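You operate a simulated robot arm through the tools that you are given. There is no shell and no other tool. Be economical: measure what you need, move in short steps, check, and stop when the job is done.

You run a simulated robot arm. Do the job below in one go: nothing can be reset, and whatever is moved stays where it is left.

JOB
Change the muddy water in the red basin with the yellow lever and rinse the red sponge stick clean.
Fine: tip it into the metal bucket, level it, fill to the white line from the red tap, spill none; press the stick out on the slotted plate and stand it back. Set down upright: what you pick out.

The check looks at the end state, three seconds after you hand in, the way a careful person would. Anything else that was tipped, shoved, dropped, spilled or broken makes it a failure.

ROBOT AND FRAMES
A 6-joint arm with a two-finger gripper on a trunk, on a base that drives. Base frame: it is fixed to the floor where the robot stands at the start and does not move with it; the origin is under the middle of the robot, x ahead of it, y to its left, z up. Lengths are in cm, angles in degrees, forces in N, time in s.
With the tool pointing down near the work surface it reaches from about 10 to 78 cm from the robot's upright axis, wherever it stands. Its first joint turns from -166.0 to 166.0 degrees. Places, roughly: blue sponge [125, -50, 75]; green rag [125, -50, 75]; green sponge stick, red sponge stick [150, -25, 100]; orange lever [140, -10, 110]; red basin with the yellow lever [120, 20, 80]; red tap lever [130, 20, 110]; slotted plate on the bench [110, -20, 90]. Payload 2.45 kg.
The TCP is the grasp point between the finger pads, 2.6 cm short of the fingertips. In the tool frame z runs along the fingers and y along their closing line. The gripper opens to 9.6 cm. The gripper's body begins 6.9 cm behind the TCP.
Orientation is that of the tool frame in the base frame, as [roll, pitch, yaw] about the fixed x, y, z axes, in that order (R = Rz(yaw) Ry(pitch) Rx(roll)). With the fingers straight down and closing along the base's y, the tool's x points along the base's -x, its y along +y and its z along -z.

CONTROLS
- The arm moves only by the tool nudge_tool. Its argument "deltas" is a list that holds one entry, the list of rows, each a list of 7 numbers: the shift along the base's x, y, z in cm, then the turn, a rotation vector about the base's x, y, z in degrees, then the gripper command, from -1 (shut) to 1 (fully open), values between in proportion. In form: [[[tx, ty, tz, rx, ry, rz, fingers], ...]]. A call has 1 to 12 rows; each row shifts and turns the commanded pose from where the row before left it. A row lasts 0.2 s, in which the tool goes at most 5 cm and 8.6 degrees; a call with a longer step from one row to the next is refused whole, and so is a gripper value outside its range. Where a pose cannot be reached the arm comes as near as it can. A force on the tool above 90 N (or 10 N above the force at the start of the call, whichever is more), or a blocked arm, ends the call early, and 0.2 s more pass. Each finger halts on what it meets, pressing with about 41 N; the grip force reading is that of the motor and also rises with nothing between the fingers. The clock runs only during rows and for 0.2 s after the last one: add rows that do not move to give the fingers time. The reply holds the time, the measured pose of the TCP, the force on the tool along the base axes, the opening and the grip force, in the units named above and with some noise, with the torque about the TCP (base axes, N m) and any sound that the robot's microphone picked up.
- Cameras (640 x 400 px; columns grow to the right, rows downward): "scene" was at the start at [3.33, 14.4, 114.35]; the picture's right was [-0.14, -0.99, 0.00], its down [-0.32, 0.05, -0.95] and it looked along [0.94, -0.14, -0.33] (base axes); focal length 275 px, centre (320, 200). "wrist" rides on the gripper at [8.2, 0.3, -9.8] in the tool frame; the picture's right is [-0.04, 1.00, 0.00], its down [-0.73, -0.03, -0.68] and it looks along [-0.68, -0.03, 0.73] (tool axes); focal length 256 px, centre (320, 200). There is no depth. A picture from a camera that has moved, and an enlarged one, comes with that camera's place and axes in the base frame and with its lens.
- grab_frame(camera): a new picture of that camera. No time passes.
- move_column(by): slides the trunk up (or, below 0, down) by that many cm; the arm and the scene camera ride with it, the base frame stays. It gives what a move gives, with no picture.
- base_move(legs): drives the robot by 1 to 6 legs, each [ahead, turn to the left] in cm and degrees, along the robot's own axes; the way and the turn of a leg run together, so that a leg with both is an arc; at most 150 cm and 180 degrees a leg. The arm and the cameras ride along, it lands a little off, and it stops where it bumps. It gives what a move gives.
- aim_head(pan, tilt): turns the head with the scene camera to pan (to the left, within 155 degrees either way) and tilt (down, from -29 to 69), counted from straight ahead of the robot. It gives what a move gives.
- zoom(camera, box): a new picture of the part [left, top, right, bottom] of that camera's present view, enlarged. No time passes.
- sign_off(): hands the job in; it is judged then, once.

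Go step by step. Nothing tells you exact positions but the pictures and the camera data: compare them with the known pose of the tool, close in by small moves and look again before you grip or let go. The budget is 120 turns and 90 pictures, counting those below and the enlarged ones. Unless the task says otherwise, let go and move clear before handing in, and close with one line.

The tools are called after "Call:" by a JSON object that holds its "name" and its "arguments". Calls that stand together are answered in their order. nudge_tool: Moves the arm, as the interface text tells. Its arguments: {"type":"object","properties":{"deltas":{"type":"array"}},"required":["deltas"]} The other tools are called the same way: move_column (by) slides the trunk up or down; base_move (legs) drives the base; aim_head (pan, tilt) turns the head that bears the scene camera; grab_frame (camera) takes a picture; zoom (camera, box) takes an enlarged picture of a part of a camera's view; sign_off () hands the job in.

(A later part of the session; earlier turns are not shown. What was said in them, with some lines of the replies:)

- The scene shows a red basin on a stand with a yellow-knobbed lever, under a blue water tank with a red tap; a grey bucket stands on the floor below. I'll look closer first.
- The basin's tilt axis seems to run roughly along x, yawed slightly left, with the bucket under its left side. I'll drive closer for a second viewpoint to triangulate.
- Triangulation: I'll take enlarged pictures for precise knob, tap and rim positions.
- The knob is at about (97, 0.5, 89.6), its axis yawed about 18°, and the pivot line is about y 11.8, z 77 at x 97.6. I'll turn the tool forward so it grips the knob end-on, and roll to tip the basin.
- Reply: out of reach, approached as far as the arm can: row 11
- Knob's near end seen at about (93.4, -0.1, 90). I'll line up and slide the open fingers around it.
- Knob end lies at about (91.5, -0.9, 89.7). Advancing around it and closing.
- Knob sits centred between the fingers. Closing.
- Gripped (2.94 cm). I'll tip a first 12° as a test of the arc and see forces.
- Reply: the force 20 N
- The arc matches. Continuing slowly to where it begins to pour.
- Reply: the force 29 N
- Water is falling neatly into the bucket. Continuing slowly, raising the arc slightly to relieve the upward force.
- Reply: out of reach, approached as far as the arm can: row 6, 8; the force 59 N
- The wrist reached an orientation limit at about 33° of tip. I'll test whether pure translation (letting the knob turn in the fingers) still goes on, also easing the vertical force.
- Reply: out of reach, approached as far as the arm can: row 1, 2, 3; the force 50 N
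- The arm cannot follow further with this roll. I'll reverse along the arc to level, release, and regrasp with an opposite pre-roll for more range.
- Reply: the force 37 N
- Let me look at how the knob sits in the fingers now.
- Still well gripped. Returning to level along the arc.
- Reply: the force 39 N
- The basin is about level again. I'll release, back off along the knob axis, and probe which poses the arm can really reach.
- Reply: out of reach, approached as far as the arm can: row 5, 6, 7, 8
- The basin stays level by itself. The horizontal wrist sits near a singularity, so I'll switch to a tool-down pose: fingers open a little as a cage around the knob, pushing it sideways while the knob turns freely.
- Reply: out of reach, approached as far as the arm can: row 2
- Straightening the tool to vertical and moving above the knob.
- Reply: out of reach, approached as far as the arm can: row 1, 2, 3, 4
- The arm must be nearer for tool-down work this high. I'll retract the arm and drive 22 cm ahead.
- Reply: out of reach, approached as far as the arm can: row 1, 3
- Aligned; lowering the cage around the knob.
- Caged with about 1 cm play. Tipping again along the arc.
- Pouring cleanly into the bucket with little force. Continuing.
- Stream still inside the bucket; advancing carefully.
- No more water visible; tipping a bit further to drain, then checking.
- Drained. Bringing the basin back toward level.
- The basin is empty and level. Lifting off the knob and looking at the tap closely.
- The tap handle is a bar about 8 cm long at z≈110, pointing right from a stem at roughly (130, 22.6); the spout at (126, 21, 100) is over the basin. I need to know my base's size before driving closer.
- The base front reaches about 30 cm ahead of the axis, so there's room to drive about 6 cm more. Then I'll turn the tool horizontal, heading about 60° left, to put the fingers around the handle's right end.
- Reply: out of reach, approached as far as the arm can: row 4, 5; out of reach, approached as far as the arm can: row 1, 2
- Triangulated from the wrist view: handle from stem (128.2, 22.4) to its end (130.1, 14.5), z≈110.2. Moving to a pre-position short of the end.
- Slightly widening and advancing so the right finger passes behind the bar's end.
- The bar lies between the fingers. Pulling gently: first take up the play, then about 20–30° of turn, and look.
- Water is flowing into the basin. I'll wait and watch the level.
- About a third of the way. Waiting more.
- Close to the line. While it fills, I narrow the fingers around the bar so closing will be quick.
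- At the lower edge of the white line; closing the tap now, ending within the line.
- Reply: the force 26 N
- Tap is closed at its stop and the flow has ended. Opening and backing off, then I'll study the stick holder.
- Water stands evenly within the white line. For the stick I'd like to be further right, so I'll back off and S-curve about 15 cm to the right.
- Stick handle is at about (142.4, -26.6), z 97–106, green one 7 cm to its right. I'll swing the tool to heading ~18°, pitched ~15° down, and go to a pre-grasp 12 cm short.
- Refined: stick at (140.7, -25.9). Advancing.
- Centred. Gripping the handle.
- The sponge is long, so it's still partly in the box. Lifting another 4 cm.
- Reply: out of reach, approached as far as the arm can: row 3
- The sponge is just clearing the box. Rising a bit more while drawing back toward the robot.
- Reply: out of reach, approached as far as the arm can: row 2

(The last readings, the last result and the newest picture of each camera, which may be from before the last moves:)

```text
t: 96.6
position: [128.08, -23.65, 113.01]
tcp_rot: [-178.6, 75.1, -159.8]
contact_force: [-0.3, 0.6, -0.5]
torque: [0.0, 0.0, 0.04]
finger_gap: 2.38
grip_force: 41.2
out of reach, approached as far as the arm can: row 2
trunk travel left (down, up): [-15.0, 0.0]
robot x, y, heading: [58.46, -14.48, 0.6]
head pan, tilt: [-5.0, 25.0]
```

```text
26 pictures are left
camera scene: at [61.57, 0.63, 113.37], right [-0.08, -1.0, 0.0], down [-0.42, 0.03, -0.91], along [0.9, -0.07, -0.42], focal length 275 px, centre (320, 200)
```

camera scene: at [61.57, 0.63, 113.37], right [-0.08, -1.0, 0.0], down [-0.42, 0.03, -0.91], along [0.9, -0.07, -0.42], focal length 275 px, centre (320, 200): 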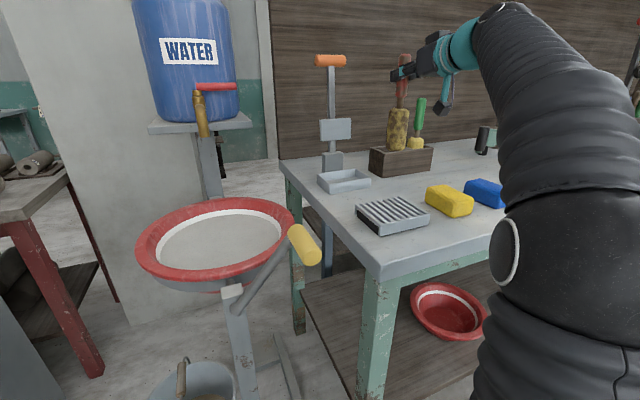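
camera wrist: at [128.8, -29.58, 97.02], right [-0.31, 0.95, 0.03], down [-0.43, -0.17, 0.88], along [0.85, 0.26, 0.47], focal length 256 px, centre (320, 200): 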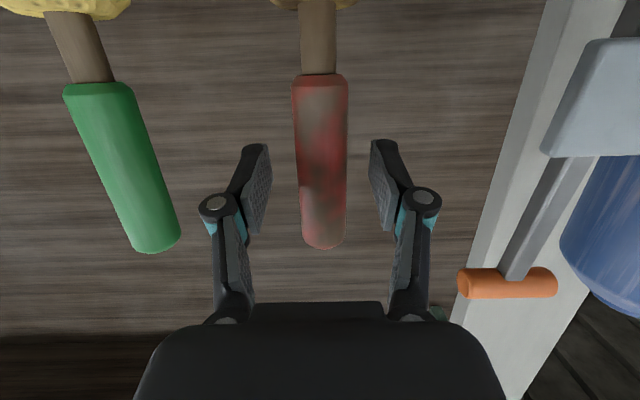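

Free of the box. Carrying it over the basin at this height, yawing the tool on the way to stay clear of the wrist singularity.

Call:
{"name": "nudge_tool", "arguments": {"deltas": [[[-1.1, 3.7, 0, 0, 0, 3.5, -1], [-1.1, 3.7, 0, 0, 0, 3.5, -1], [-1.1, 3.8, 0, 0, 0, 3.5, -1], [-1, 3.8, 0, 0, 0, 3.5, -1], [-1, 3.8, 0, 0, 0, 3.5, -1], [-1, 3.8, 0, 0, 0, 3.5, -1], [-1, 3.8, 0, 0, 0, 3.5, -1], [-1, 3.8, 0, 0, 0, 3.5, -1], [-1, 3.8, 0, 0, 0, 3.5, -1], [-1, 3.8, 0, 0, 0, 3.5, -1], [-0.5, 3.5, 0, 0, 0, 0, -1], [0, 0, 0, 0, 0, 0, -1]]]}}

Call:
{"name": "aim_head", "arguments": {"pan": 12, "tilt": 30}}

Call:
{"name": "grab_frame", "arguments": {"camera": "scene"}}

```text
t: 99.2
position: [116.97, 17.83, 112.94]
tcp_rot: [-178.5, 75.0, -124.9]
contact_force: [-0.5, 0.3, -1.2]
torque: [0.02, 0.0, 0.01]
finger_gap: 2.38
grip_force: 41.0
trunk travel left (down, up): [-15.0, 0.0]
robot x, y, heading: [58.44, -14.11, 0.6]
head pan, tilt: [-5.0, 25.0]
```

```text
t: 100.0
position: [117.01, 17.76, 112.96]
tcp_rot: [-178.6, 75.1, -125.0]
contact_force: [0.1, -0.6, -1.2]
torque: [0.01, -0.02, -0.04]
finger_gap: 2.36
grip_force: 41.2
trunk travel left (down, up): [-15.0, 0.0]
robot x, y, heading: [58.24, -14.4, 0.7]
head pan, tilt: [12.0, 30.0]
```

```text
25 pictures are left
camera scene: at [61.2, 3.32, 112.58], right [0.22, -0.98, 0.0], down [-0.49, -0.11, -0.87], along [0.85, 0.19, -0.5], focal length 275 px, centre (320, 200)
```

scene: 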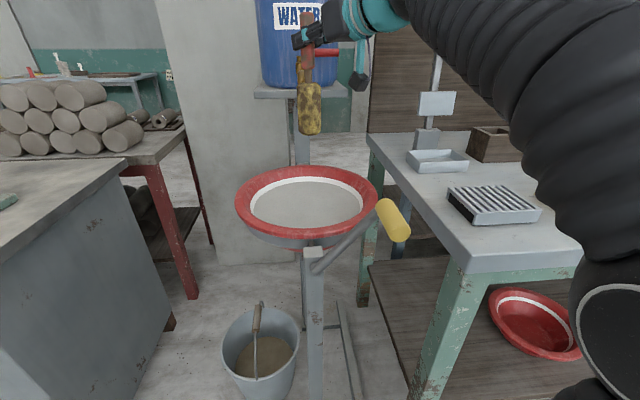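

Lowering the sponge into the water.

Call:
{"name": "nudge_tool", "arguments": {"deltas": [[[0, 0, -2.5, 0, 0, 0, -1], [0, 0, -2.5, 0, 0, 0, -1], [0, 0, -2.5, 0, 0, 0, -1], [0, 0, -2.5, 0, 0, 0, -1], [0, 0, -2.5, 0, 0, 0, -1], [0, 0, -2.5, 0, 0, 0, -1], [0, 0, -2.5, 0, 0, 0, -1], [0, 0, -1.5, 0, 0, 0, -1], [0, 0, -1.5, 0, 0, 0, -1], [0, 0, -1, 0, 0, 0, -1]]]}}

Call:
{"name": "zoom", "arguments": {"camera": "scene", "box": [200, 70, 480, 290]}}

```text
t: 102.2
position: [117.05, 17.99, 91.47]
tcp_rot: [-178.6, 75.1, -125.0]
contact_force: [1.1, -0.2, -0.7]
torque: [-0.01, 0.02, -0.03]
finger_gap: 2.35
grip_force: 40.9
trunk travel left (down, up): [-15.0, 0.0]
robot x, y, heading: [58.56, -14.49, 0.8]
head pan, tilt: [12.0, 30.0]
```

```text
1.82 times, centred on (340, 180) of scene
camera zoom: at [61.19, 3.32, 112.58], right [0.22, -0.98, 0.0], down [-0.49, -0.11, -0.87], along [0.84, 0.19, -0.5], focal length 500 px, centre (284, 236)
```

zoom: 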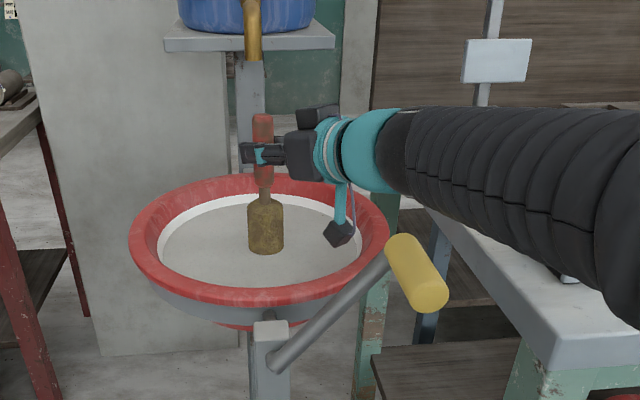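

Partly immersed. I'll tilt the tool 25° to raise its camera clear of the rim, then sink the whole sponge.

Call:
{"name": "nudge_tool", "arguments": {"deltas": [[[0.9, 1.2, 0, -5.1, 3.56, 0, -1], [0.9, 1.2, 0, -5.1, 3.56, 0, -1], [0.9, 1.2, 0, -5.1, 3.56, 0, -1], [0.7, 1.1, 0, -5.1, 3.56, 0, -1], [0, 0, -1.5, 0, 0, 0, -1], [0, 0, -1.5, 0, 0, 0, -1], [0, 0, -1.2, 0, 0, 0, -1], [0, 0, -1, 0, 0, 0, -1], [0, 0, 0, 0, 0, 0, -1]]]}}

Call:
{"name": "zoom", "arguments": {"camera": "scene", "box": [200, 70, 480, 290]}}

```text
t: 104.2
position: [120.38, 22.66, 86.6]
tcp_rot: [-178.2, 50.7, -124.6]
contact_force: [5.0, 9.2, 34.6]
torque: [0.02, -0.01, 0.04]
finger_gap: 2.38
grip_force: 41.0
trunk travel left (down, up): [-15.0, 0.0]
robot x, y, heading: [58.45, -14.03, 0.5]
head pan, tilt: [12.0, 30.0]
```

```text
1.82 times, centred on (340, 180) of scene
camera zoom: at [61.05, 3.28, 112.61], right [0.22, -0.98, 0.0], down [-0.49, -0.11, -0.87], along [0.85, 0.19, -0.5], focal length 500 px, centre (284, 236)
```

zoom: 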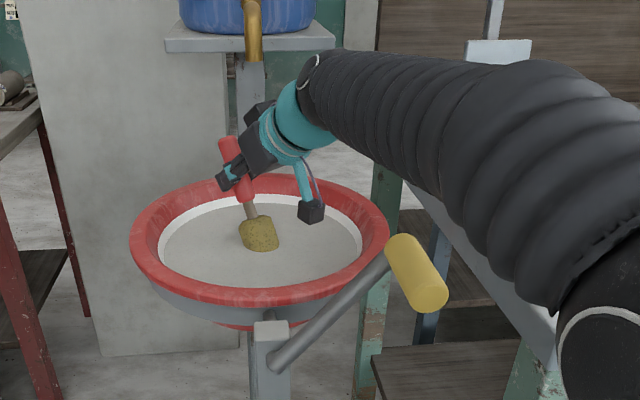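

The sponge touches the basin floor. Easing up 1 cm and swishing it gently under water.

Call:
{"name": "nudge_tool", "arguments": {"deltas": [[[0, 0, 1.0, 0, 0, 0, -1], [-1, 0.7, 0, 0, 0, 0, -1], [-1, 0.7, 0, 0, 0, 0, -1], [1, -0.7, 0, 0, 0, 0, -1], [1, -0.7, 0, 0, 0, 0, -1], [1, -0.7, 0, 0, 0, 0, -1], [1, -0.7, 0, 0, 0, 0, -1], [-1, 0.7, 0, 0, 0, 0, -1], [-1, 0.7, 0, 0, 0, 0, -1], [0, 0, -0.8, 0, 0, 0, -1], [0, 0, 0.8, 0, 0, 0, -1], [0, 0, 0, 0, 0, 0, -1]]]}}

Call:
{"name": "nudge_tool", "arguments": {"deltas": [[[-1, 0.7, 0, 0, 0, 0, -1], [-1, 0.7, 0, 0, 0, 0, -1], [1, -0.7, 0, 0, 0, 0, -1], [1, -0.7, 0, 0, 0, 0, -1], [1, -0.7, 0, 0, 0, 0, -1], [1, -0.7, 0, 0, 0, 0, -1], [-1, 0.7, 0, 0, 0, 0, -1], [-1, 0.7, 0, 0, 0, 0, -1], [0, 0, 1, 0, 0, 0, -1], [0, 0, -1, 0, 0, 0, -1], [0, 0, 0, 0, 0, 0, -1]]]}}

Call:
{"name": "zoom", "arguments": {"camera": "scene", "box": [240, 110, 400, 230]}}

```text
t: 106.8
position: [120.52, 22.51, 87.11]
tcp_rot: [-178.6, 50.2, -125.0]
contact_force: [-0.3, -0.3, -0.6]
torque: [0.04, 0.0, -0.04]
finger_gap: 2.35
grip_force: 41.2
trunk travel left (down, up): [-15.0, 0.0]
robot x, y, heading: [58.06, -14.09, 0.6]
head pan, tilt: [12.0, 30.0]
```

```text
t: 109.2
position: [120.74, 22.71, 87.19]
tcp_rot: [-178.8, 50.2, -125.0]
contact_force: [-0.6, -0.1, -1.5]
torque: [0.04, -0.01, 0.03]
finger_gap: 2.35
grip_force: 41.3
trunk travel left (down, up): [-15.0, 0.0]
robot x, y, heading: [58.41, -14.25, 0.5]
head pan, tilt: [12.0, 30.0]
```

```text
3.33 times, centred on (320, 170) of scene
camera zoom: at [61.2, 3.33, 112.57], right [0.22, -0.98, 0.0], down [-0.49, -0.11, -0.87], along [0.84, 0.19, -0.5], focal length 917 px, centre (320, 300)
```

zoom: 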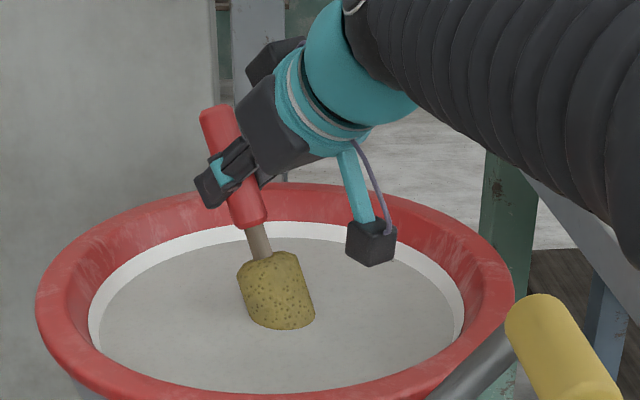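

The mud has come off handle and sponge, and the water still looks clear. Lifting straight above the basin and letting it drip.

Call:
{"name": "nudge_tool", "arguments": {"deltas": [[[0, 0, 1.5, 0, 0, 0, -1], [0, 0, 1.5, 0, 0, 0, -1], [0, 0, 1.5, 0, 0, 0, -1], [-0.8, -1.2, 1.5, 5.1, -3.56, 0, -1], [-0.8, -1.2, 1.5, 5.1, -3.56, 0, -1], [-0.8, -1.2, 1.5, 5.1, -3.56, 0, -1], [-0.7, -1.1, 1.5, 5.0, -3.5, 0, -1], [0, 0, 1.5, 0, 0, 0, -1], [0, 0, 0, 0, 0, 0, -1], [0, 0, 0, 0, 0, 0, -1], [0, 0, 0, 0, 0, 0, -1], [0, 0, 0, 0, 0, 0, -1]]]}}

Call:
{"name": "zoom", "arguments": {"camera": "scene", "box": [220, 60, 420, 240]}}

```text
t: 111.8
position: [117.47, 17.85, 99.26]
tcp_rot: [-178.5, 74.9, -125.0]
contact_force: [-0.1, -1.1, -0.3]
torque: [0.01, -0.01, -0.02]
finger_gap: 2.35
grip_force: 40.6
trunk travel left (down, up): [-15.0, 0.0]
robot x, y, heading: [58.12, -13.93, 0.7]
head pan, tilt: [12.0, 30.0]
```

```text
2.22 times, centred on (320, 150) of scene
camera zoom: at [61.2, 3.33, 112.57], right [0.22, -0.98, 0.0], down [-0.49, -0.11, -0.87], along [0.84, 0.19, -0.5], focal length 611 px, centre (320, 311)
```

zoom: 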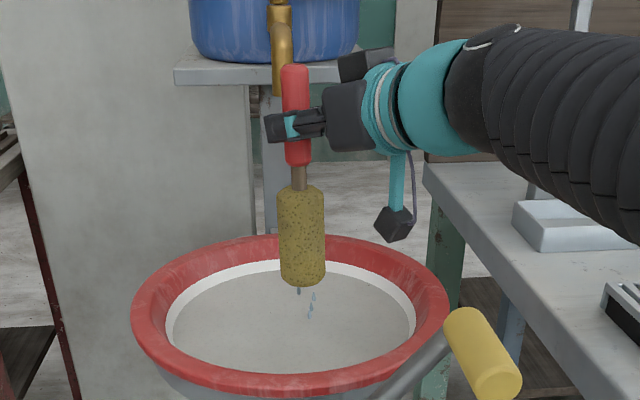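

It's clean and dripping into the basin. I'll wait for the dripping to stop.

Call:
{"name": "nudge_tool", "arguments": {"deltas": [[[0, 0, 0, 0, 0, 0, -1], [0, 0, 0, 0, 0, 0, -1], [0, 0, 0, 0, 0, 0, -1], [0, 0, 0, 0, 0, 0, -1], [0, 0, 0, 0, 0, 0, -1], [0, 0, 0, 0, 0, 0, -1], [0, 0, 0, 0, 0, 0, -1], [0, 0, 0, 0, 0, 0, -1], [0, 0, 0, 0, 0, 0, -1], [0, 0, 0, 0, 0, 0, -1], [0, 0, 0, 0, 0, 0, -1], [0, 0, 0, 0, 0, 0, -1]]]}}

Call:
{"name": "nudge_tool", "arguments": {"deltas": [[[0, 0, 0, 0, 0, 0, -1], [0, 0, 0, 0, 0, 0, -1], [0, 0, 0, 0, 0, 0, -1], [0, 0, 0, 0, 0, 0, -1], [0, 0, 0, 0, 0, 0, -1], [0, 0, 0, 0, 0, 0, -1], [0, 0, 0, 0, 0, 0, -1], [0, 0, 0, 0, 0, 0, -1], [0, 0, 0, 0, 0, 0, -1], [0, 0, 0, 0, 0, 0, -1], [0, 0, 0, 0, 0, 0, -1], [0, 0, 0, 0, 0, 0, -1]]]}}

Call:
{"name": "nudge_tool", "arguments": {"deltas": [[[0, 0, 0, 0, 0, 0, -1], [0, 0, 0, 0, 0, 0, -1], [0, 0, 0, 0, 0, 0, -1], [0, 0, 0, 0, 0, 0, -1], [0, 0, 0, 0, 0, 0, -1], [0, 0, 0, 0, 0, 0, -1], [0, 0, 0, 0, 0, 0, -1], [0, 0, 0, 0, 0, 0, -1], [0, 0, 0, 0, 0, 0, -1], [0, 0, 0, 0, 0, 0, -1], [0, 0, 0, 0, 0, 0, -1], [0, 0, 0, 0, 0, 0, -1]]]}}

Call:
{"name": "zoom", "arguments": {"camera": "scene", "box": [220, 60, 420, 240]}}

```text
t: 114.4
position: [117.55, 17.85, 99.21]
tcp_rot: [-178.7, 74.8, -125.1]
contact_force: [0.0, 0.4, -0.7]
torque: [0.03, 0.04, -0.02]
finger_gap: 2.35
grip_force: 41.2
trunk travel left (down, up): [-15.0, 0.0]
robot x, y, heading: [58.38, -14.16, 0.7]
head pan, tilt: [12.0, 30.0]
```

```text
t: 117.0
position: [117.53, 17.82, 99.31]
tcp_rot: [-178.5, 74.9, -125.0]
contact_force: [0.4, 0.2, 0.0]
torque: [-0.03, -0.01, 0.01]
finger_gap: 2.36
grip_force: 40.5
trunk travel left (down, up): [-15.0, 0.0]
robot x, y, heading: [58.59, -14.49, 0.4]
head pan, tilt: [12.0, 30.0]
```

```text
t: 119.6
position: [117.48, 17.91, 99.31]
tcp_rot: [-178.7, 74.7, -125.0]
contact_force: [0.7, 0.7, -0.7]
torque: [-0.01, 0.01, 0.01]
finger_gap: 2.35
grip_force: 41.2
trunk travel left (down, up): [-15.0, 0.0]
robot x, y, heading: [58.36, -14.4, 0.6]
head pan, tilt: [12.0, 30.0]
```

```text
2.22 times, centred on (320, 150) of scene
camera zoom: at [61.2, 3.33, 112.57], right [0.22, -0.98, 0.0], down [-0.49, -0.11, -0.87], along [0.84, 0.19, -0.5], focal length 611 px, centre (320, 311)
```

zoom: 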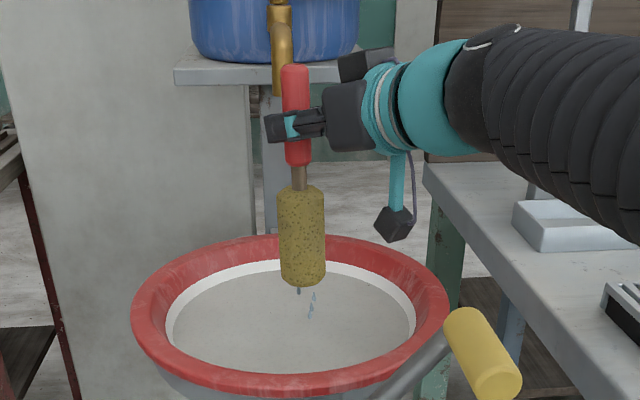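

Call:
{"name": "nudge_tool", "arguments": {"deltas": [[[0, 0, 0, 0, 0, 0, -1], [0, 0, 0, 0, 0, 0, -1], [0, 0, 0, 0, 0, 0, -1], [0, 0, 0, 0, 0, 0, -1], [0, 0, 0, 0, 0, 0, -1], [0, 0, 0, 0, 0, 0, -1], [0, 0, 0, 0, 0, 0, -1], [0, 0, 0, 0, 0, 0, -1], [0, 0, 0, 0, 0, 0, -1], [0, 0, 0, 0, 0, 0, -1], [0, 0, 0, 0, 0, 0, -1], [0, 0, 0, 0, 0, 0, -1]]]}}

Call:
{"name": "nudge_tool", "arguments": {"deltas": [[[0, 0, 0, 0, 0, 0, -1], [0, 0, 0, 0, 0, 0, -1], [0, 0, 0, 0, 0, 0, -1], [0, 0, 0, 0, 0, 0, -1], [0, 0, 0, 0, 0, 0, -1], [0, 0, 0, 0, 0, 0, -1], [0, 0, 0, 0, 0, 0, -1], [0, 0, 0, 0, 0, 0, -1], [0, 0, 0, 0, 0, 0, -1], [0, 0, 0, 0, 0, 0, -1], [0, 0, 0, 0, 0, 0, -1], [0, 0, 0, 0, 0, 0, -1]]]}}

Call:
{"name": "nudge_tool", "arguments": {"deltas": [[[0, 0, 0, 0, 0, 0, -1], [0, 0, 0, 0, 0, 0, -1], [0, 0, 0, 0, 0, 0, -1], [0, 0, 0, 0, 0, 0, -1], [0, 0, 0, 0, 0, 0, -1], [0, 0, 0, 0, 0, 0, -1], [0, 0, 0, 0, 0, 0, -1], [0, 0, 0, 0, 0, 0, -1], [0, 0, 0, 0, 0, 0, -1], [0, 0, 0, 0, 0, 0, -1], [0, 0, 0, 0, 0, 0, -1], [0, 0, 0, 0, 0, 0, -1]]]}}

Call:
{"name": "nudge_tool", "arguments": {"deltas": [[[0, 0, 0, 0, 0, 0, -1], [0, 0, 0, 0, 0, 0, -1], [0, 0, 0, 0, 0, 0, -1], [0, 0, 0, 0, 0, 0, -1], [0, 0, 0, 0, 0, 0, -1], [0, 0, 0, 0, 0, 0, -1], [0, 0, 0, 0, 0, 0, -1], [0, 0, 0, 0, 0, 0, -1], [0, 0, 0, 0, 0, 0, -1], [0, 0, 0, 0, 0, 0, -1], [0, 0, 0, 0, 0, 0, -1], [0, 0, 0, 0, 0, 0, -1]]]}}

Call:
{"name": "zoom", "arguments": {"camera": "scene", "box": [220, 60, 540, 240]}}

```text
t: 122.2
position: [117.54, 18.01, 99.3]
tcp_rot: [-178.6, 74.9, -125.0]
contact_force: [-0.1, -0.3, -0.4]
torque: [0.04, -0.02, 0.01]
finger_gap: 2.35
grip_force: 41.0
trunk travel left (down, up): [-15.0, 0.0]
robot x, y, heading: [58.48, -14.23, 0.8]
head pan, tilt: [12.0, 30.0]
```

```text
t: 124.8
position: [117.47, 17.83, 99.32]
tcp_rot: [-178.5, 74.9, -125.1]
contact_force: [-0.5, 0.2, 0.3]
torque: [0.01, -0.01, 0.01]
finger_gap: 2.33
grip_force: 41.4
trunk travel left (down, up): [-15.0, 0.0]
robot x, y, heading: [58.52, -14.07, 0.3]
head pan, tilt: [12.0, 30.0]
```

```text
t: 127.4
position: [117.57, 17.85, 99.32]
tcp_rot: [-178.6, 74.9, -125.0]
contact_force: [0.2, -0.2, -0.8]
torque: [0.02, 0.02, 0.01]
finger_gap: 2.35
grip_force: 41.3
trunk travel left (down, up): [-15.0, 0.0]
robot x, y, heading: [58.51, -14.49, 1.1]
head pan, tilt: [12.0, 30.0]
```

```text
t: 130.0
position: [117.41, 17.86, 99.29]
tcp_rot: [-178.5, 74.9, -124.9]
contact_force: [-0.8, -1.1, -1.8]
torque: [0.03, 0.01, -0.03]
finger_gap: 2.32
grip_force: 40.6
trunk travel left (down, up): [-15.0, 0.0]
robot x, y, heading: [58.16, -15.02, 0.7]
head pan, tilt: [12.0, 30.0]
```

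```text
2.00 times, centred on (380, 150) of scene
camera zoom: at [61.2, 3.33, 112.57], right [0.22, -0.98, 0.0], down [-0.49, -0.11, -0.87], along [0.84, 0.19, -0.5], focal length 550 px, centre (200, 300)
```

zoom: 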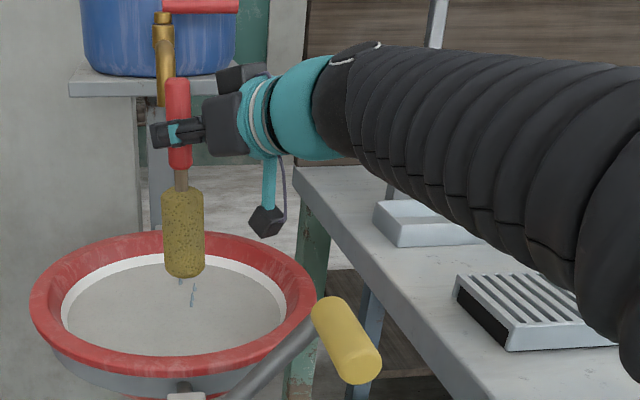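

The sponge keeps dripping until pressed, so I'll raise slightly and cross swiftly to the slotted plate (≈ 111.5, -18, top z≈86).

Call:
{"name": "nudge_tool", "arguments": {"deltas": [[[0, 0, 3.4, 0, 0, 0, -1], [0, 0, 3.4, 0, 0, 0, -1], [-0.7, -4.5, 0, 0, 0, -4.4, -1], [-0.7, -4.5, 0, 0, 0, -4.4, -1], [-0.7, -4.5, 0, 0, 0, -4.4, -1], [-0.8, -4.5, 0, 0, 0, -4.4, -1], [-0.8, -4.5, 0, 0, 0, -4.4, -1], [-0.8, -4.5, 0, 0, 0, -4.4, -1], [-0.8, -4.5, 0, 0, 0, -4.4, -1], [-0.6, -4.4, 0, 0, 0, -4.2, -1], [0, 0, -1, 0, 0, 0, -1]]]}}

Call:
{"name": "aim_head", "arguments": {"pan": -8, "tilt": 28}}

Call:
{"name": "zoom", "arguments": {"camera": "scene", "box": [270, 30, 510, 260]}}

```text
t: 132.4
position: [111.6, -18.01, 104.77]
tcp_rot: [-178.5, 74.9, -159.8]
contact_force: [-0.1, -0.3, -1.0]
torque: [0.01, 0.02, -0.04]
finger_gap: 2.3
grip_force: 41.2
trunk travel left (down, up): [-15.0, 0.0]
robot x, y, heading: [58.45, -14.11, 0.7]
head pan, tilt: [12.0, 30.0]
```

```text
t: 133.2
position: [111.57, -17.94, 104.84]
tcp_rot: [-178.6, 74.9, -160.1]
contact_force: [0.1, -0.3, 0.3]
torque: [-0.01, 0.0, 0.01]
finger_gap: 2.34
grip_force: 41.0
trunk travel left (down, up): [-15.0, 0.0]
robot x, y, heading: [58.49, -14.44, 0.7]
head pan, tilt: [-8.0, 28.0]
```

```text
1.74 times, centred on (390, 145) of scene
camera zoom: at [61.42, 0.18, 112.89], right [-0.13, -0.99, 0.0], down [-0.47, 0.06, -0.88], along [0.88, -0.11, -0.47], focal length 478 px, centre (198, 296)
```

zoom: 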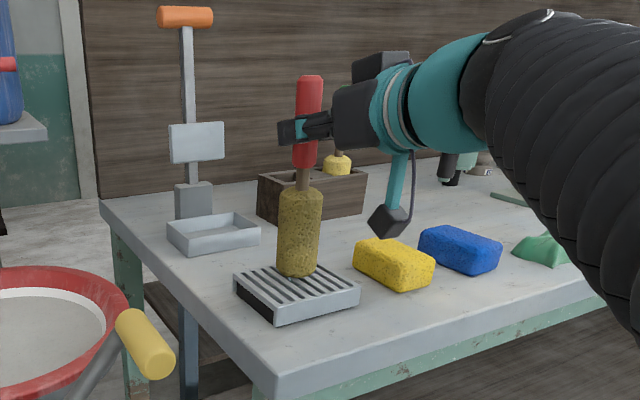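

Right over the plate. Pressing down gently.

Call:
{"name": "nudge_tool", "arguments": {"deltas": [[[0, 0, -0.6, 0, 0, 0, -1], [0, 0, -0.6, 0, 0, 0, -1], [0, 0, -0.6, 0, 0, 0, -1], [0, 0, -0.5, 0, 0, 0, -1], [0, 0, 0, 0, 0, 0, -1]]]}}

Call:
{"name": "zoom", "arguments": {"camera": "scene", "box": [330, 80, 450, 220]}}

```text
t: 134.4
position: [111.5, -18.08, 102.99]
tcp_rot: [-177.8, 75.2, -159.2]
contact_force: [2.5, -4.3, 37.7]
torque: [-0.03, -0.24, 0.1]
finger_gap: 2.32
grip_force: 40.8
trunk travel left (down, up): [-15.0, 0.0]
robot x, y, heading: [58.33, -14.46, 0.6]
head pan, tilt: [-8.0, 28.0]
```

```text
2.86 times, centred on (390, 150) of scene
camera zoom: at [61.28, 0.14, 112.91], right [-0.13, -0.99, 0.0], down [-0.46, 0.06, -0.88], along [0.88, -0.11, -0.47], focal length 786 px, centre (120, 343)
```

zoom: 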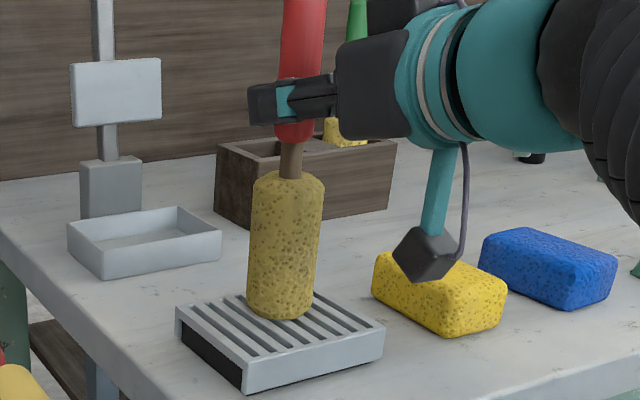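

Pressing with ~38 N; the sponge turns lighter. Holding, then lifting slightly to check.

Call:
{"name": "nudge_tool", "arguments": {"deltas": [[[0, 0, 0, 0, 0, 0, -1], [0, 0, 0, 0, 0, 0, -1], [0, 0, 0, 0, 0, 0, -1], [0, 0, 0, 0, 0, 0, -1], [0, 0, 0, 0, 0, 0, -1], [0, 0, 0, 0, 0, 0, -1], [0, 0, 0, 0, 0, 0, -1], [0, 0, 0, 0, 0, 0, -1], [0, 0, 1.2, 0, 0, 0, -1], [0, 0, 1.2, 0, 0, 0, -1], [0, 0, 0, 0, 0, 0, -1], [0, 0, 0, 0, 0, 0, -1]]]}}

Call:
{"name": "zoom", "arguments": {"camera": "scene", "box": [330, 60, 450, 220]}}

```text
t: 137.0
position: [111.57, -17.79, 105.06]
tcp_rot: [-178.7, 74.9, -160.1]
contact_force: [0.5, -0.8, -0.1]
torque: [0.0, 0.01, 0.0]
finger_gap: 2.3
grip_force: 41.3
trunk travel left (down, up): [-15.0, 0.0]
robot x, y, heading: [58.36, -14.46, 0.7]
head pan, tilt: [-8.0, 28.0]
```

```text
2.50 times, centred on (390, 140) of scene
camera zoom: at [61.41, 0.16, 112.89], right [-0.13, -0.99, 0.0], down [-0.47, 0.06, -0.88], along [0.88, -0.11, -0.47], focal length 687 px, centre (145, 350)
```

zoom: 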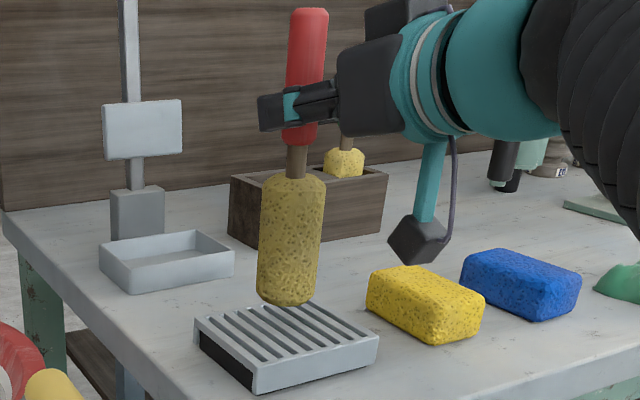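

No drips now; one more press for good measure.

Call:
{"name": "nudge_tool", "arguments": {"deltas": [[[0, 0, -1, 0, 0, 0, -1], [0, 0, -0.8, 0, 0, 0, -1], [0, 0, -0.7, 0, 0, 0, -1], [0, 0, 0, 0, 0, 0, -1], [0, 0, 0, 0, 0, 0, -1], [0, 0, 0, 0, 0, 0, -1], [0, 0, 0, 0, 0, 0, -1], [0, 0, 0, 0, 0, 0, -1], [0, 0, 1.2, 0, 0, 0, -1], [0, 0, 1.3, 0, 0, 0, -1], [0, 0, 0, 0, 0, 0, -1]]]}}

Call:
{"name": "zoom", "arguments": {"camera": "scene", "box": [330, 60, 450, 220]}}

```text
t: 139.4
position: [111.63, -17.93, 105.05]
tcp_rot: [-178.7, 74.8, -160.1]
contact_force: [0.3, -0.6, -1.2]
torque: [0.02, -0.01, 0.0]
finger_gap: 2.31
grip_force: 40.6
trunk travel left (down, up): [-15.0, 0.0]
robot x, y, heading: [58.28, -13.97, 0.4]
head pan, tilt: [-8.0, 28.0]
```

```text
2.50 times, centred on (390, 140) of scene
camera zoom: at [61.41, 0.16, 112.88], right [-0.13, -0.99, 0.0], down [-0.47, 0.06, -0.88], along [0.88, -0.11, -0.47], focal length 687 px, centre (145, 350)
```

zoom: 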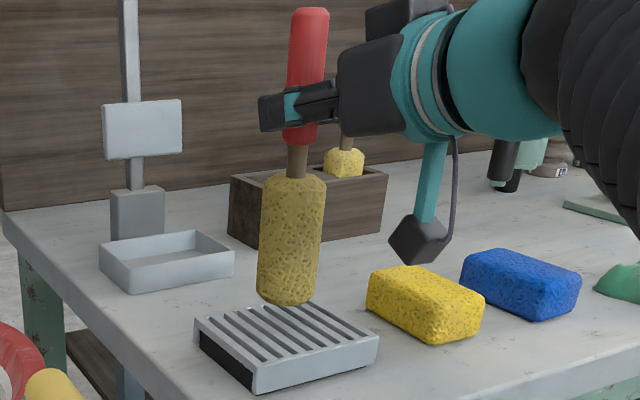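

Well pressed and dripless. Going back above the box slot.

Call:
{"name": "nudge_tool", "arguments": {"deltas": [[[0, 0, 4, 0, 0, 0, -1], [0, 0, 4, 0, 0, 0, -1], [3.3, -1.15, 0, 0, 0, 0, -1], [3.3, -1.15, 0, 0, 0, 0, -1], [3.3, -1.15, 0, 0, 0, 0, -1], [3.3, -1.15, 0, 0, 0, 0, -1], [3.3, -1.15, 0, 0, 0, 0, -1], [2.8, -0.65, 0, 0, 0, 0, -1], [2.8, -0.7, 0, 0, 0, 0, -1], [2.8, -0.7, 0, 0, 0, 0, -1], [0, 0, 0, 0, 0, 0, -1]]]}}

Call:
{"name": "zoom", "arguments": {"camera": "scene", "box": [330, 10, 490, 190]}}

```text
t: 141.8
position: [136.65, -25.82, 113.17]
tcp_rot: [-178.8, 74.8, -160.1]
contact_force: [-0.2, -0.7, -0.9]
torque: [0.01, -0.01, -0.01]
finger_gap: 2.35
grip_force: 41.4
trunk travel left (down, up): [-15.0, 0.0]
robot x, y, heading: [58.51, -14.42, 0.7]
head pan, tilt: [-8.0, 28.0]
```

```text
2.22 times, centred on (410, 100) of scene
camera zoom: at [61.43, 0.15, 112.89], right [-0.13, -0.99, 0.0], down [-0.47, 0.06, -0.88], along [0.88, -0.11, -0.47], focal length 611 px, centre (120, 422)
```

zoom: 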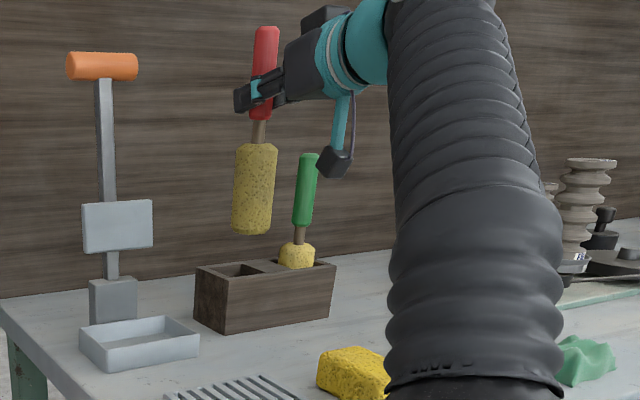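

Call:
{"name": "nudge_tool", "arguments": {"deltas": [[[1.1, -0.1, -0.5, 0, 0, 0, -1], [1.2, -0.1, -0.6, 0, 0, 0, -1], [1.1, -0.07, -0.7, 0, 0, 0, -1], [0, 0, -0.2, 0, 0, 0, -1], [0, 0, 0, 0, 0, 0, -1]]]}}

Call:
{"name": "zoom", "arguments": {"camera": "scene", "box": [330, 10, 490, 190]}}

Call:
{"name": "grab_frame", "arguments": {"camera": "wrist"}}

```text
t: 143.0
position: [139.99, -26.12, 111.14]
tcp_rot: [-178.5, 74.9, -160.1]
contact_force: [-0.6, -0.3, -0.4]
torque: [0.0, -0.01, -0.02]
finger_gap: 2.32
grip_force: 40.8
trunk travel left (down, up): [-15.0, 0.0]
robot x, y, heading: [58.53, -14.44, 0.5]
head pan, tilt: [-8.0, 28.0]
```

```text
2.22 times, centred on (410, 100) of scene
camera zoom: at [61.43, 0.15, 112.89], right [-0.13, -0.99, 0.0], down [-0.47, 0.06, -0.88], along [0.88, -0.11, -0.47], focal length 611 px, centre (120, 422)
```

zoom: 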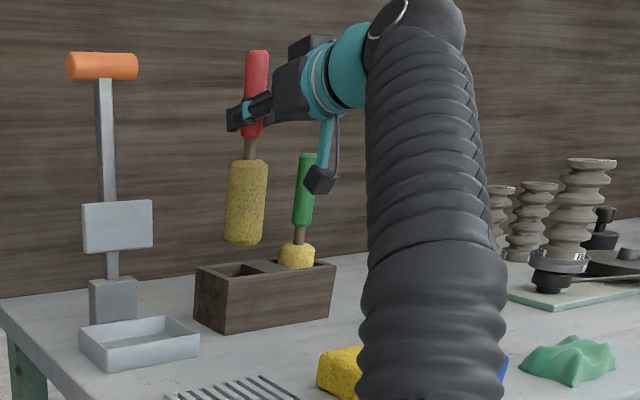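

```text
12 pictures are left
camera wrist: at [128.91, -29.44, 105.67], right [-0.31, 0.95, 0.03], down [-0.43, -0.17, 0.89], along [0.85, 0.26, 0.46], focal length 256 px, centre (320, 200)
```

wrist: 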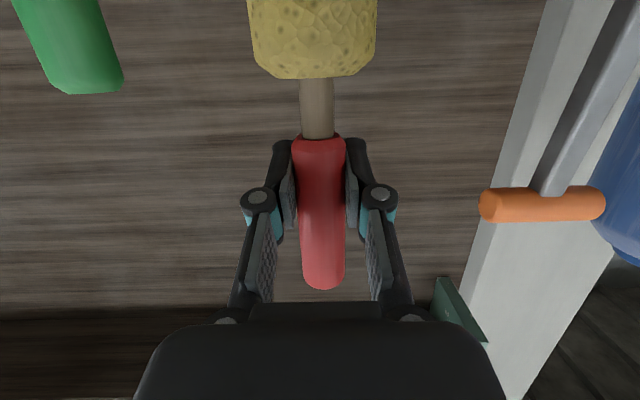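

The stick slid about 3.3 cm up in my grip while pressing, so the release height will be about 99 rather than 102.4. Lowering toward the slot.

Call:
{"name": "nudge_tool", "arguments": {"deltas": [[[0, 0, -1.5, 0, 0, 0, -1], [0, 0, -1.5, 0, 0, 0, -1], [0, 0, -1.5, 0, 0, 0, -1], [0, 0, 0, 0, 0, 0, -1]]]}}

Call:
{"name": "zoom", "arguments": {"camera": "scene", "box": [365, 60, 465, 160]}}

```text
t: 144.0
position: [139.44, -25.94, 107.47]
tcp_rot: [-177.5, 75.6, -158.9]
contact_force: [8.8, -0.2, 35.2]
torque: [-0.07, -0.6, 0.02]
finger_gap: 2.32
grip_force: 41.2
trunk travel left (down, up): [-15.0, 0.0]
robot x, y, heading: [58.61, -14.35, 0.6]
head pan, tilt: [-8.0, 28.0]
```

```text
4.00 times, centred on (415, 110) of scene
camera zoom: at [61.27, 0.19, 112.96], right [-0.13, -0.99, 0.0], down [-0.46, 0.06, -0.88], along [0.88, -0.11, -0.47], focal length 1100 px, centre (-60, 560)
```

zoom: 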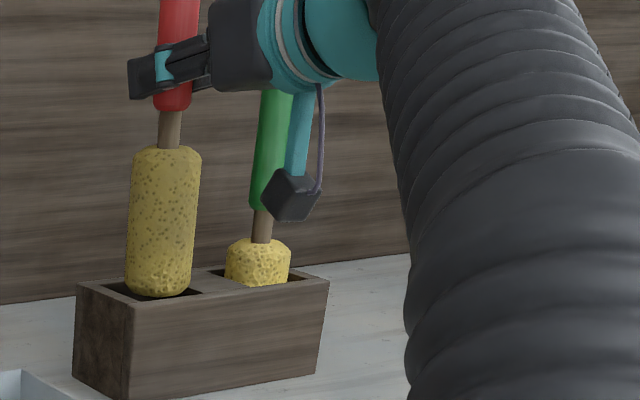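

The torque shows the sponge resting on the near (front) edge of the slot. Lifting slightly, shifting 1 cm away from me, and trying again.

Call:
{"name": "nudge_tool", "arguments": {"deltas": [[[0, 0, 1.2, 0, 0, 0, -1], [0.5, 0.1, 0.4, 0, 0, 0, -1], [0.5, 0.1, 0, 0, 0, 0, -1], [0, 0, -1, 0, 0, 0, -1], [0, 0, -1, 0, 0, 0, -1], [0, 0, 0, 0, 0, 0, -1]]]}}

Call:
{"name": "zoom", "arguments": {"camera": "scene", "box": [365, 60, 465, 160]}}

```text
t: 145.4
position: [140.83, -26.05, 106.09]
tcp_rot: [-178.8, 74.9, -160.1]
contact_force: [-3.1, 0.6, -2.8]
torque: [-0.19, 0.44, -0.02]
finger_gap: 2.27
grip_force: 40.7
trunk travel left (down, up): [-15.0, 0.0]
robot x, y, heading: [58.42, -14.3, 0.7]
head pan, tilt: [-8.0, 28.0]
```

```text
4.00 times, centred on (415, 110) of scene
camera zoom: at [61.42, 0.14, 112.89], right [-0.13, -0.99, 0.0], down [-0.47, 0.06, -0.88], along [0.88, -0.11, -0.47], focal length 1100 px, centre (-60, 560)
```

zoom: 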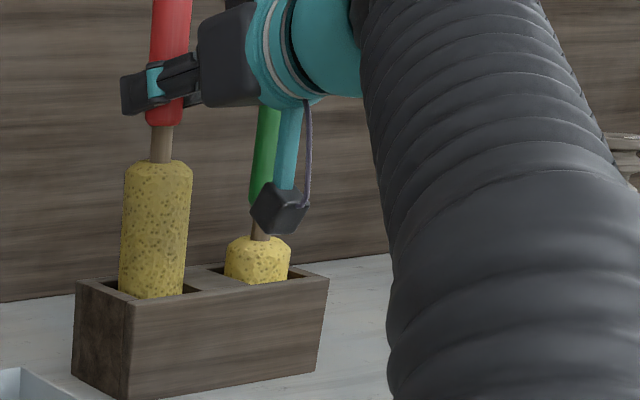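

It has entered the slot. Continuing down in small steps.

Call:
{"name": "nudge_tool", "arguments": {"deltas": [[[-0.2, 0, -0.8, 0, 0, 0, -1], [0, 0, -0.8, 0, 0, 0, -1], [0, 0, -0.8, 0, 0, 0, -1], [0, 0, -0.8, 0, 0, 0, -1], [0, 0, 0, 0, 0, 0, -1]]]}}

```text
t: 146.6
position: [140.72, -25.93, 103.08]
tcp_rot: [-178.6, 75.0, -160.0]
contact_force: [-0.2, 0.1, -1.4]
torque: [-0.01, -0.02, -0.01]
finger_gap: 2.32
grip_force: 40.9
trunk travel left (down, up): [-15.0, 0.0]
robot x, y, heading: [58.2, -14.53, 0.7]
head pan, tilt: [-8.0, 28.0]
```

Free sliding. Continuing to the expected bottom.

Call:
{"name": "nudge_tool", "arguments": {"deltas": [[[0, 0, -0.8, 0, 0, 0, -1], [0, 0, -0.8, 0, 0, 0, -1], [0, 0, -0.7, 0, 0, 0, -1], [0, 0, -0.6, 0, 0, 0, -1], [0, 0, 0, 0, 0, 0, -1]]]}}

Call:
{"name": "zoom", "arguments": {"camera": "scene", "box": [365, 60, 465, 160]}}

```text
t: 147.8
position: [140.61, -25.92, 99.99]
tcp_rot: [-178.6, 74.9, -160.0]
contact_force: [0.8, -0.5, -0.6]
torque: [0.0, -0.03, -0.03]
finger_gap: 2.3
grip_force: 41.1
trunk travel left (down, up): [-15.0, 0.0]
robot x, y, heading: [58.25, -14.78, 0.7]
head pan, tilt: [-8.0, 28.0]
```

```text
4.00 times, centred on (415, 110) of scene
camera zoom: at [61.43, 0.15, 112.89], right [-0.13, -0.99, 0.0], down [-0.47, 0.06, -0.88], along [0.88, -0.11, -0.47], focal length 1100 px, centre (-60, 560)
```

zoom: 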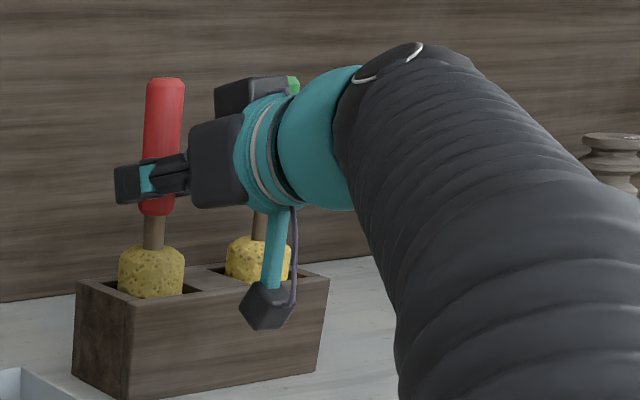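

Call:
{"name": "nudge_tool", "arguments": {"deltas": [[[0, 0, -0.4, 0, 0, 0, -1], [0, 0, -0.4, 0, 0, 0, -1], [0, 0, -0.3, 0, 0, 0, -1]]]}}

```text
t: 148.6
position: [140.46, -25.82, 99.8]
tcp_rot: [-177.6, 75.7, -159.1]
contact_force: [6.6, -2.8, 38.3]
torque: [-0.19, -0.42, 0.02]
finger_gap: 2.31
grip_force: 40.7
trunk travel left (down, up): [-15.0, 0.0]
robot x, y, heading: [58.41, -14.46, 0.5]
head pan, tilt: [-8.0, 28.0]
```

On the slot floor. Relieving the pressure, opening, and backing straight out.

Call:
{"name": "nudge_tool", "arguments": {"deltas": [[[0, 0, 0.9, 0, 0, 0, -1], [0, 0, 0, 0, 0, 0, -0.4], [0, 0, 0, 0, 0, 0, -0.1], [0, 0, 0, 0, 0, 0, 0.1], [0, 0, 0, 0, 0, 0, 0.1]]]}}

Call:
{"name": "zoom", "arguments": {"camera": "scene", "box": [365, 60, 465, 160]}}

```text
t: 149.8
position: [140.56, -25.89, 99.74]
tcp_rot: [-178.7, 75.0, -160.0]
contact_force: [0.1, 0.2, 1.5]
torque: [0.03, -0.02, 0.0]
finger_gap: 5.29
grip_force: 0.0
trunk travel left (down, up): [-15.0, 0.0]
robot x, y, heading: [58.68, -14.23, 0.6]
head pan, tilt: [-8.0, 28.0]
```

```text
4.00 times, centred on (415, 110) of scene
camera zoom: at [61.42, 0.15, 112.89], right [-0.13, -0.99, 0.0], down [-0.47, 0.06, -0.88], along [0.88, -0.11, -0.47], focal length 1100 px, centre (-60, 560)
```

zoom: 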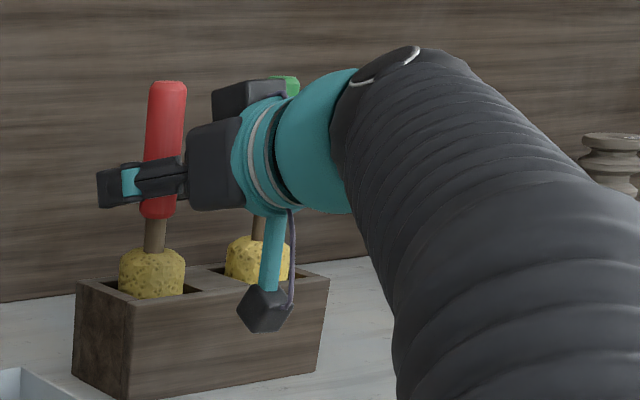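

The stick stands in its slot. Backing off along the finger direction and up.

Call:
{"name": "nudge_tool", "arguments": {"deltas": [[[-1.4, -0.5, 0.2, 0, 0, 0, 0.1], [-1.9, -0.7, 0.3, 0, 0, 0, 0.1], [-1.9, -0.7, 0.4, 0, 0, 0, 0.1], [-2.8, -1.0, 0.5, 0, 0, 0, 0.1], [-2.8, -1.0, 1, 0, 0, 0, 0.1], [-3, -1, 2, 0, 0, 0, 0.1], [-3, -1, 2, 0, 0, 0, 0.1], [-3, -1, 1, 0, 0, 0, 0.1], [-3, -1, 0, 0, 0, 0, 0.1], [0, 0, 0, 0, 0, 0, 0.1]]]}}

Call:
{"name": "aim_head", "arguments": {"pan": 2, "tilt": 32}}

Call:
{"name": "grab_frame", "arguments": {"camera": "scene"}}

```text
t: 152.0
position: [117.88, -33.67, 107.55]
tcp_rot: [-178.5, 74.9, -159.9]
contact_force: [-0.2, 0.6, -0.1]
torque: [-0.03, 0.01, 0.02]
finger_gap: 5.27
grip_force: 0.1
trunk travel left (down, up): [-15.0, 0.0]
robot x, y, heading: [58.31, -14.12, 0.8]
head pan, tilt: [-8.0, 28.0]
```

```text
t: 152.8
position: [117.97, -33.75, 107.56]
tcp_rot: [-178.6, 75.0, -160.0]
contact_force: [0.2, 0.7, 0.4]
torque: [0.0, -0.01, 0.03]
finger_gap: 5.27
grip_force: 0.0
trunk travel left (down, up): [-15.0, 0.0]
robot x, y, heading: [58.6, -14.14, 1.0]
head pan, tilt: [2.0, 32.0]
```

```text
7 pictures are left
camera scene: at [61.32, 1.73, 112.27], right [0.05, -1.0, 0.0], down [-0.53, -0.02, -0.85], along [0.85, 0.04, -0.53], focal length 275 px, centre (320, 200)
```

scene: 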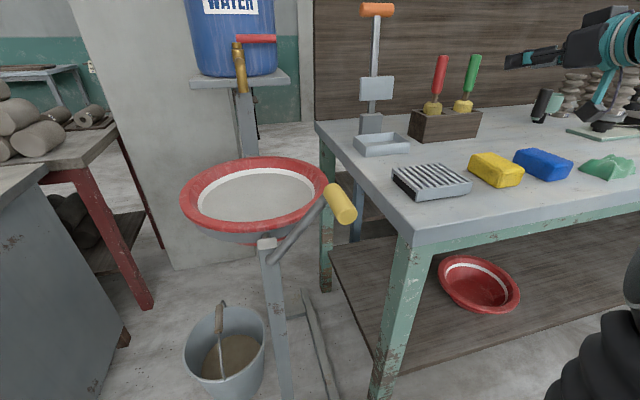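

Call:
{"name": "zoom", "arguments": {"camera": "scene", "box": [170, 130, 350, 270]}}

Call:
{"name": "zoom", "arguments": {"camera": "scene", "box": [340, 40, 520, 220]}}

```text
2.86 times, centred on (260, 200) of scene
camera zoom: at [61.32, 1.73, 112.27], right [0.05, -1.0, 0.0], down [-0.53, -0.02, -0.85], along [0.85, 0.04, -0.53], focal length 786 px, centre (491, 200)
```

zoom: 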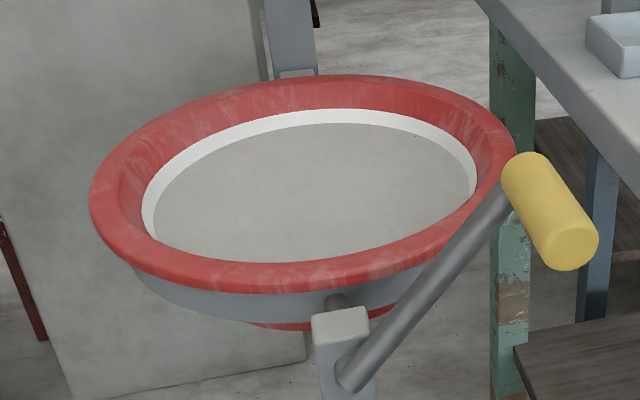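

```text
2.22 times, centred on (430, 130) of scene
camera zoom: at [61.32, 1.73, 112.27], right [0.05, -1.0, 0.0], down [-0.53, -0.02, -0.85], along [0.85, 0.04, -0.53], focal length 611 px, centre (76, 356)
```

zoom: 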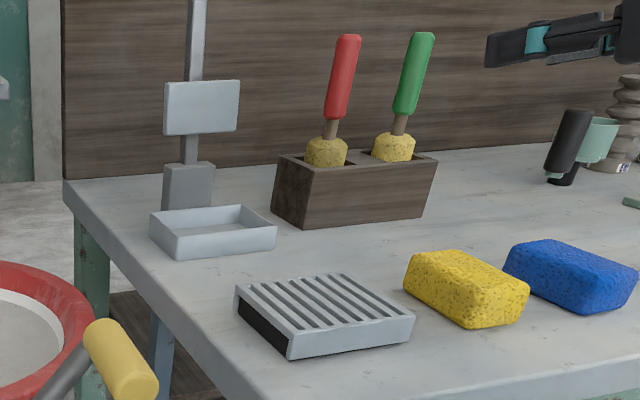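

Call:
{"name": "zoom", "arguments": {"camera": "scene", "box": [225, 155, 305, 205]}}

```text
8.00 times, centred on (265, 180) of scene
camera zoom: at [61.32, 1.73, 112.27], right [0.05, -1.0, 0.0], down [-0.53, -0.02, -0.85], along [0.85, 0.04, -0.53], focal length 2200 px, centre (760, 360)
```

zoom: 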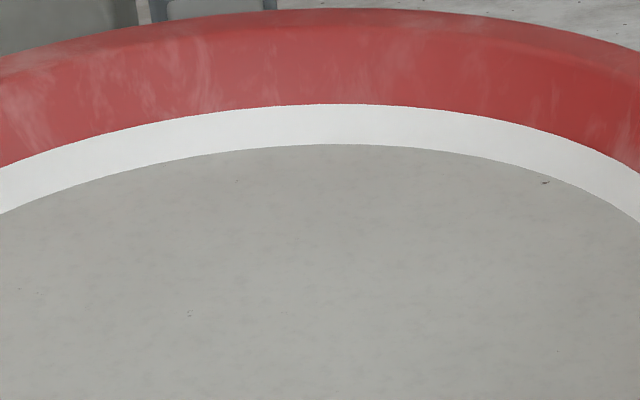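

The water meets the white line all round and the basin is level. The tap is shut, the stick stands clean in its slot, and the arm is clear, so I'm handing in.

Call:
{"name": "sign_off", "arguments": {}}

```text
The job is handed in.
```

I tipped the muddy water into the metal bucket, levelled the red basin and refilled it from the red tap. I then rinsed the red sponge stick clean, pressed it out on the slotted plate and stood it back in its slot. The water stops at the lower edge of the white line, and the wet sponge may have dripped a little while I carried it quickly to the plate.
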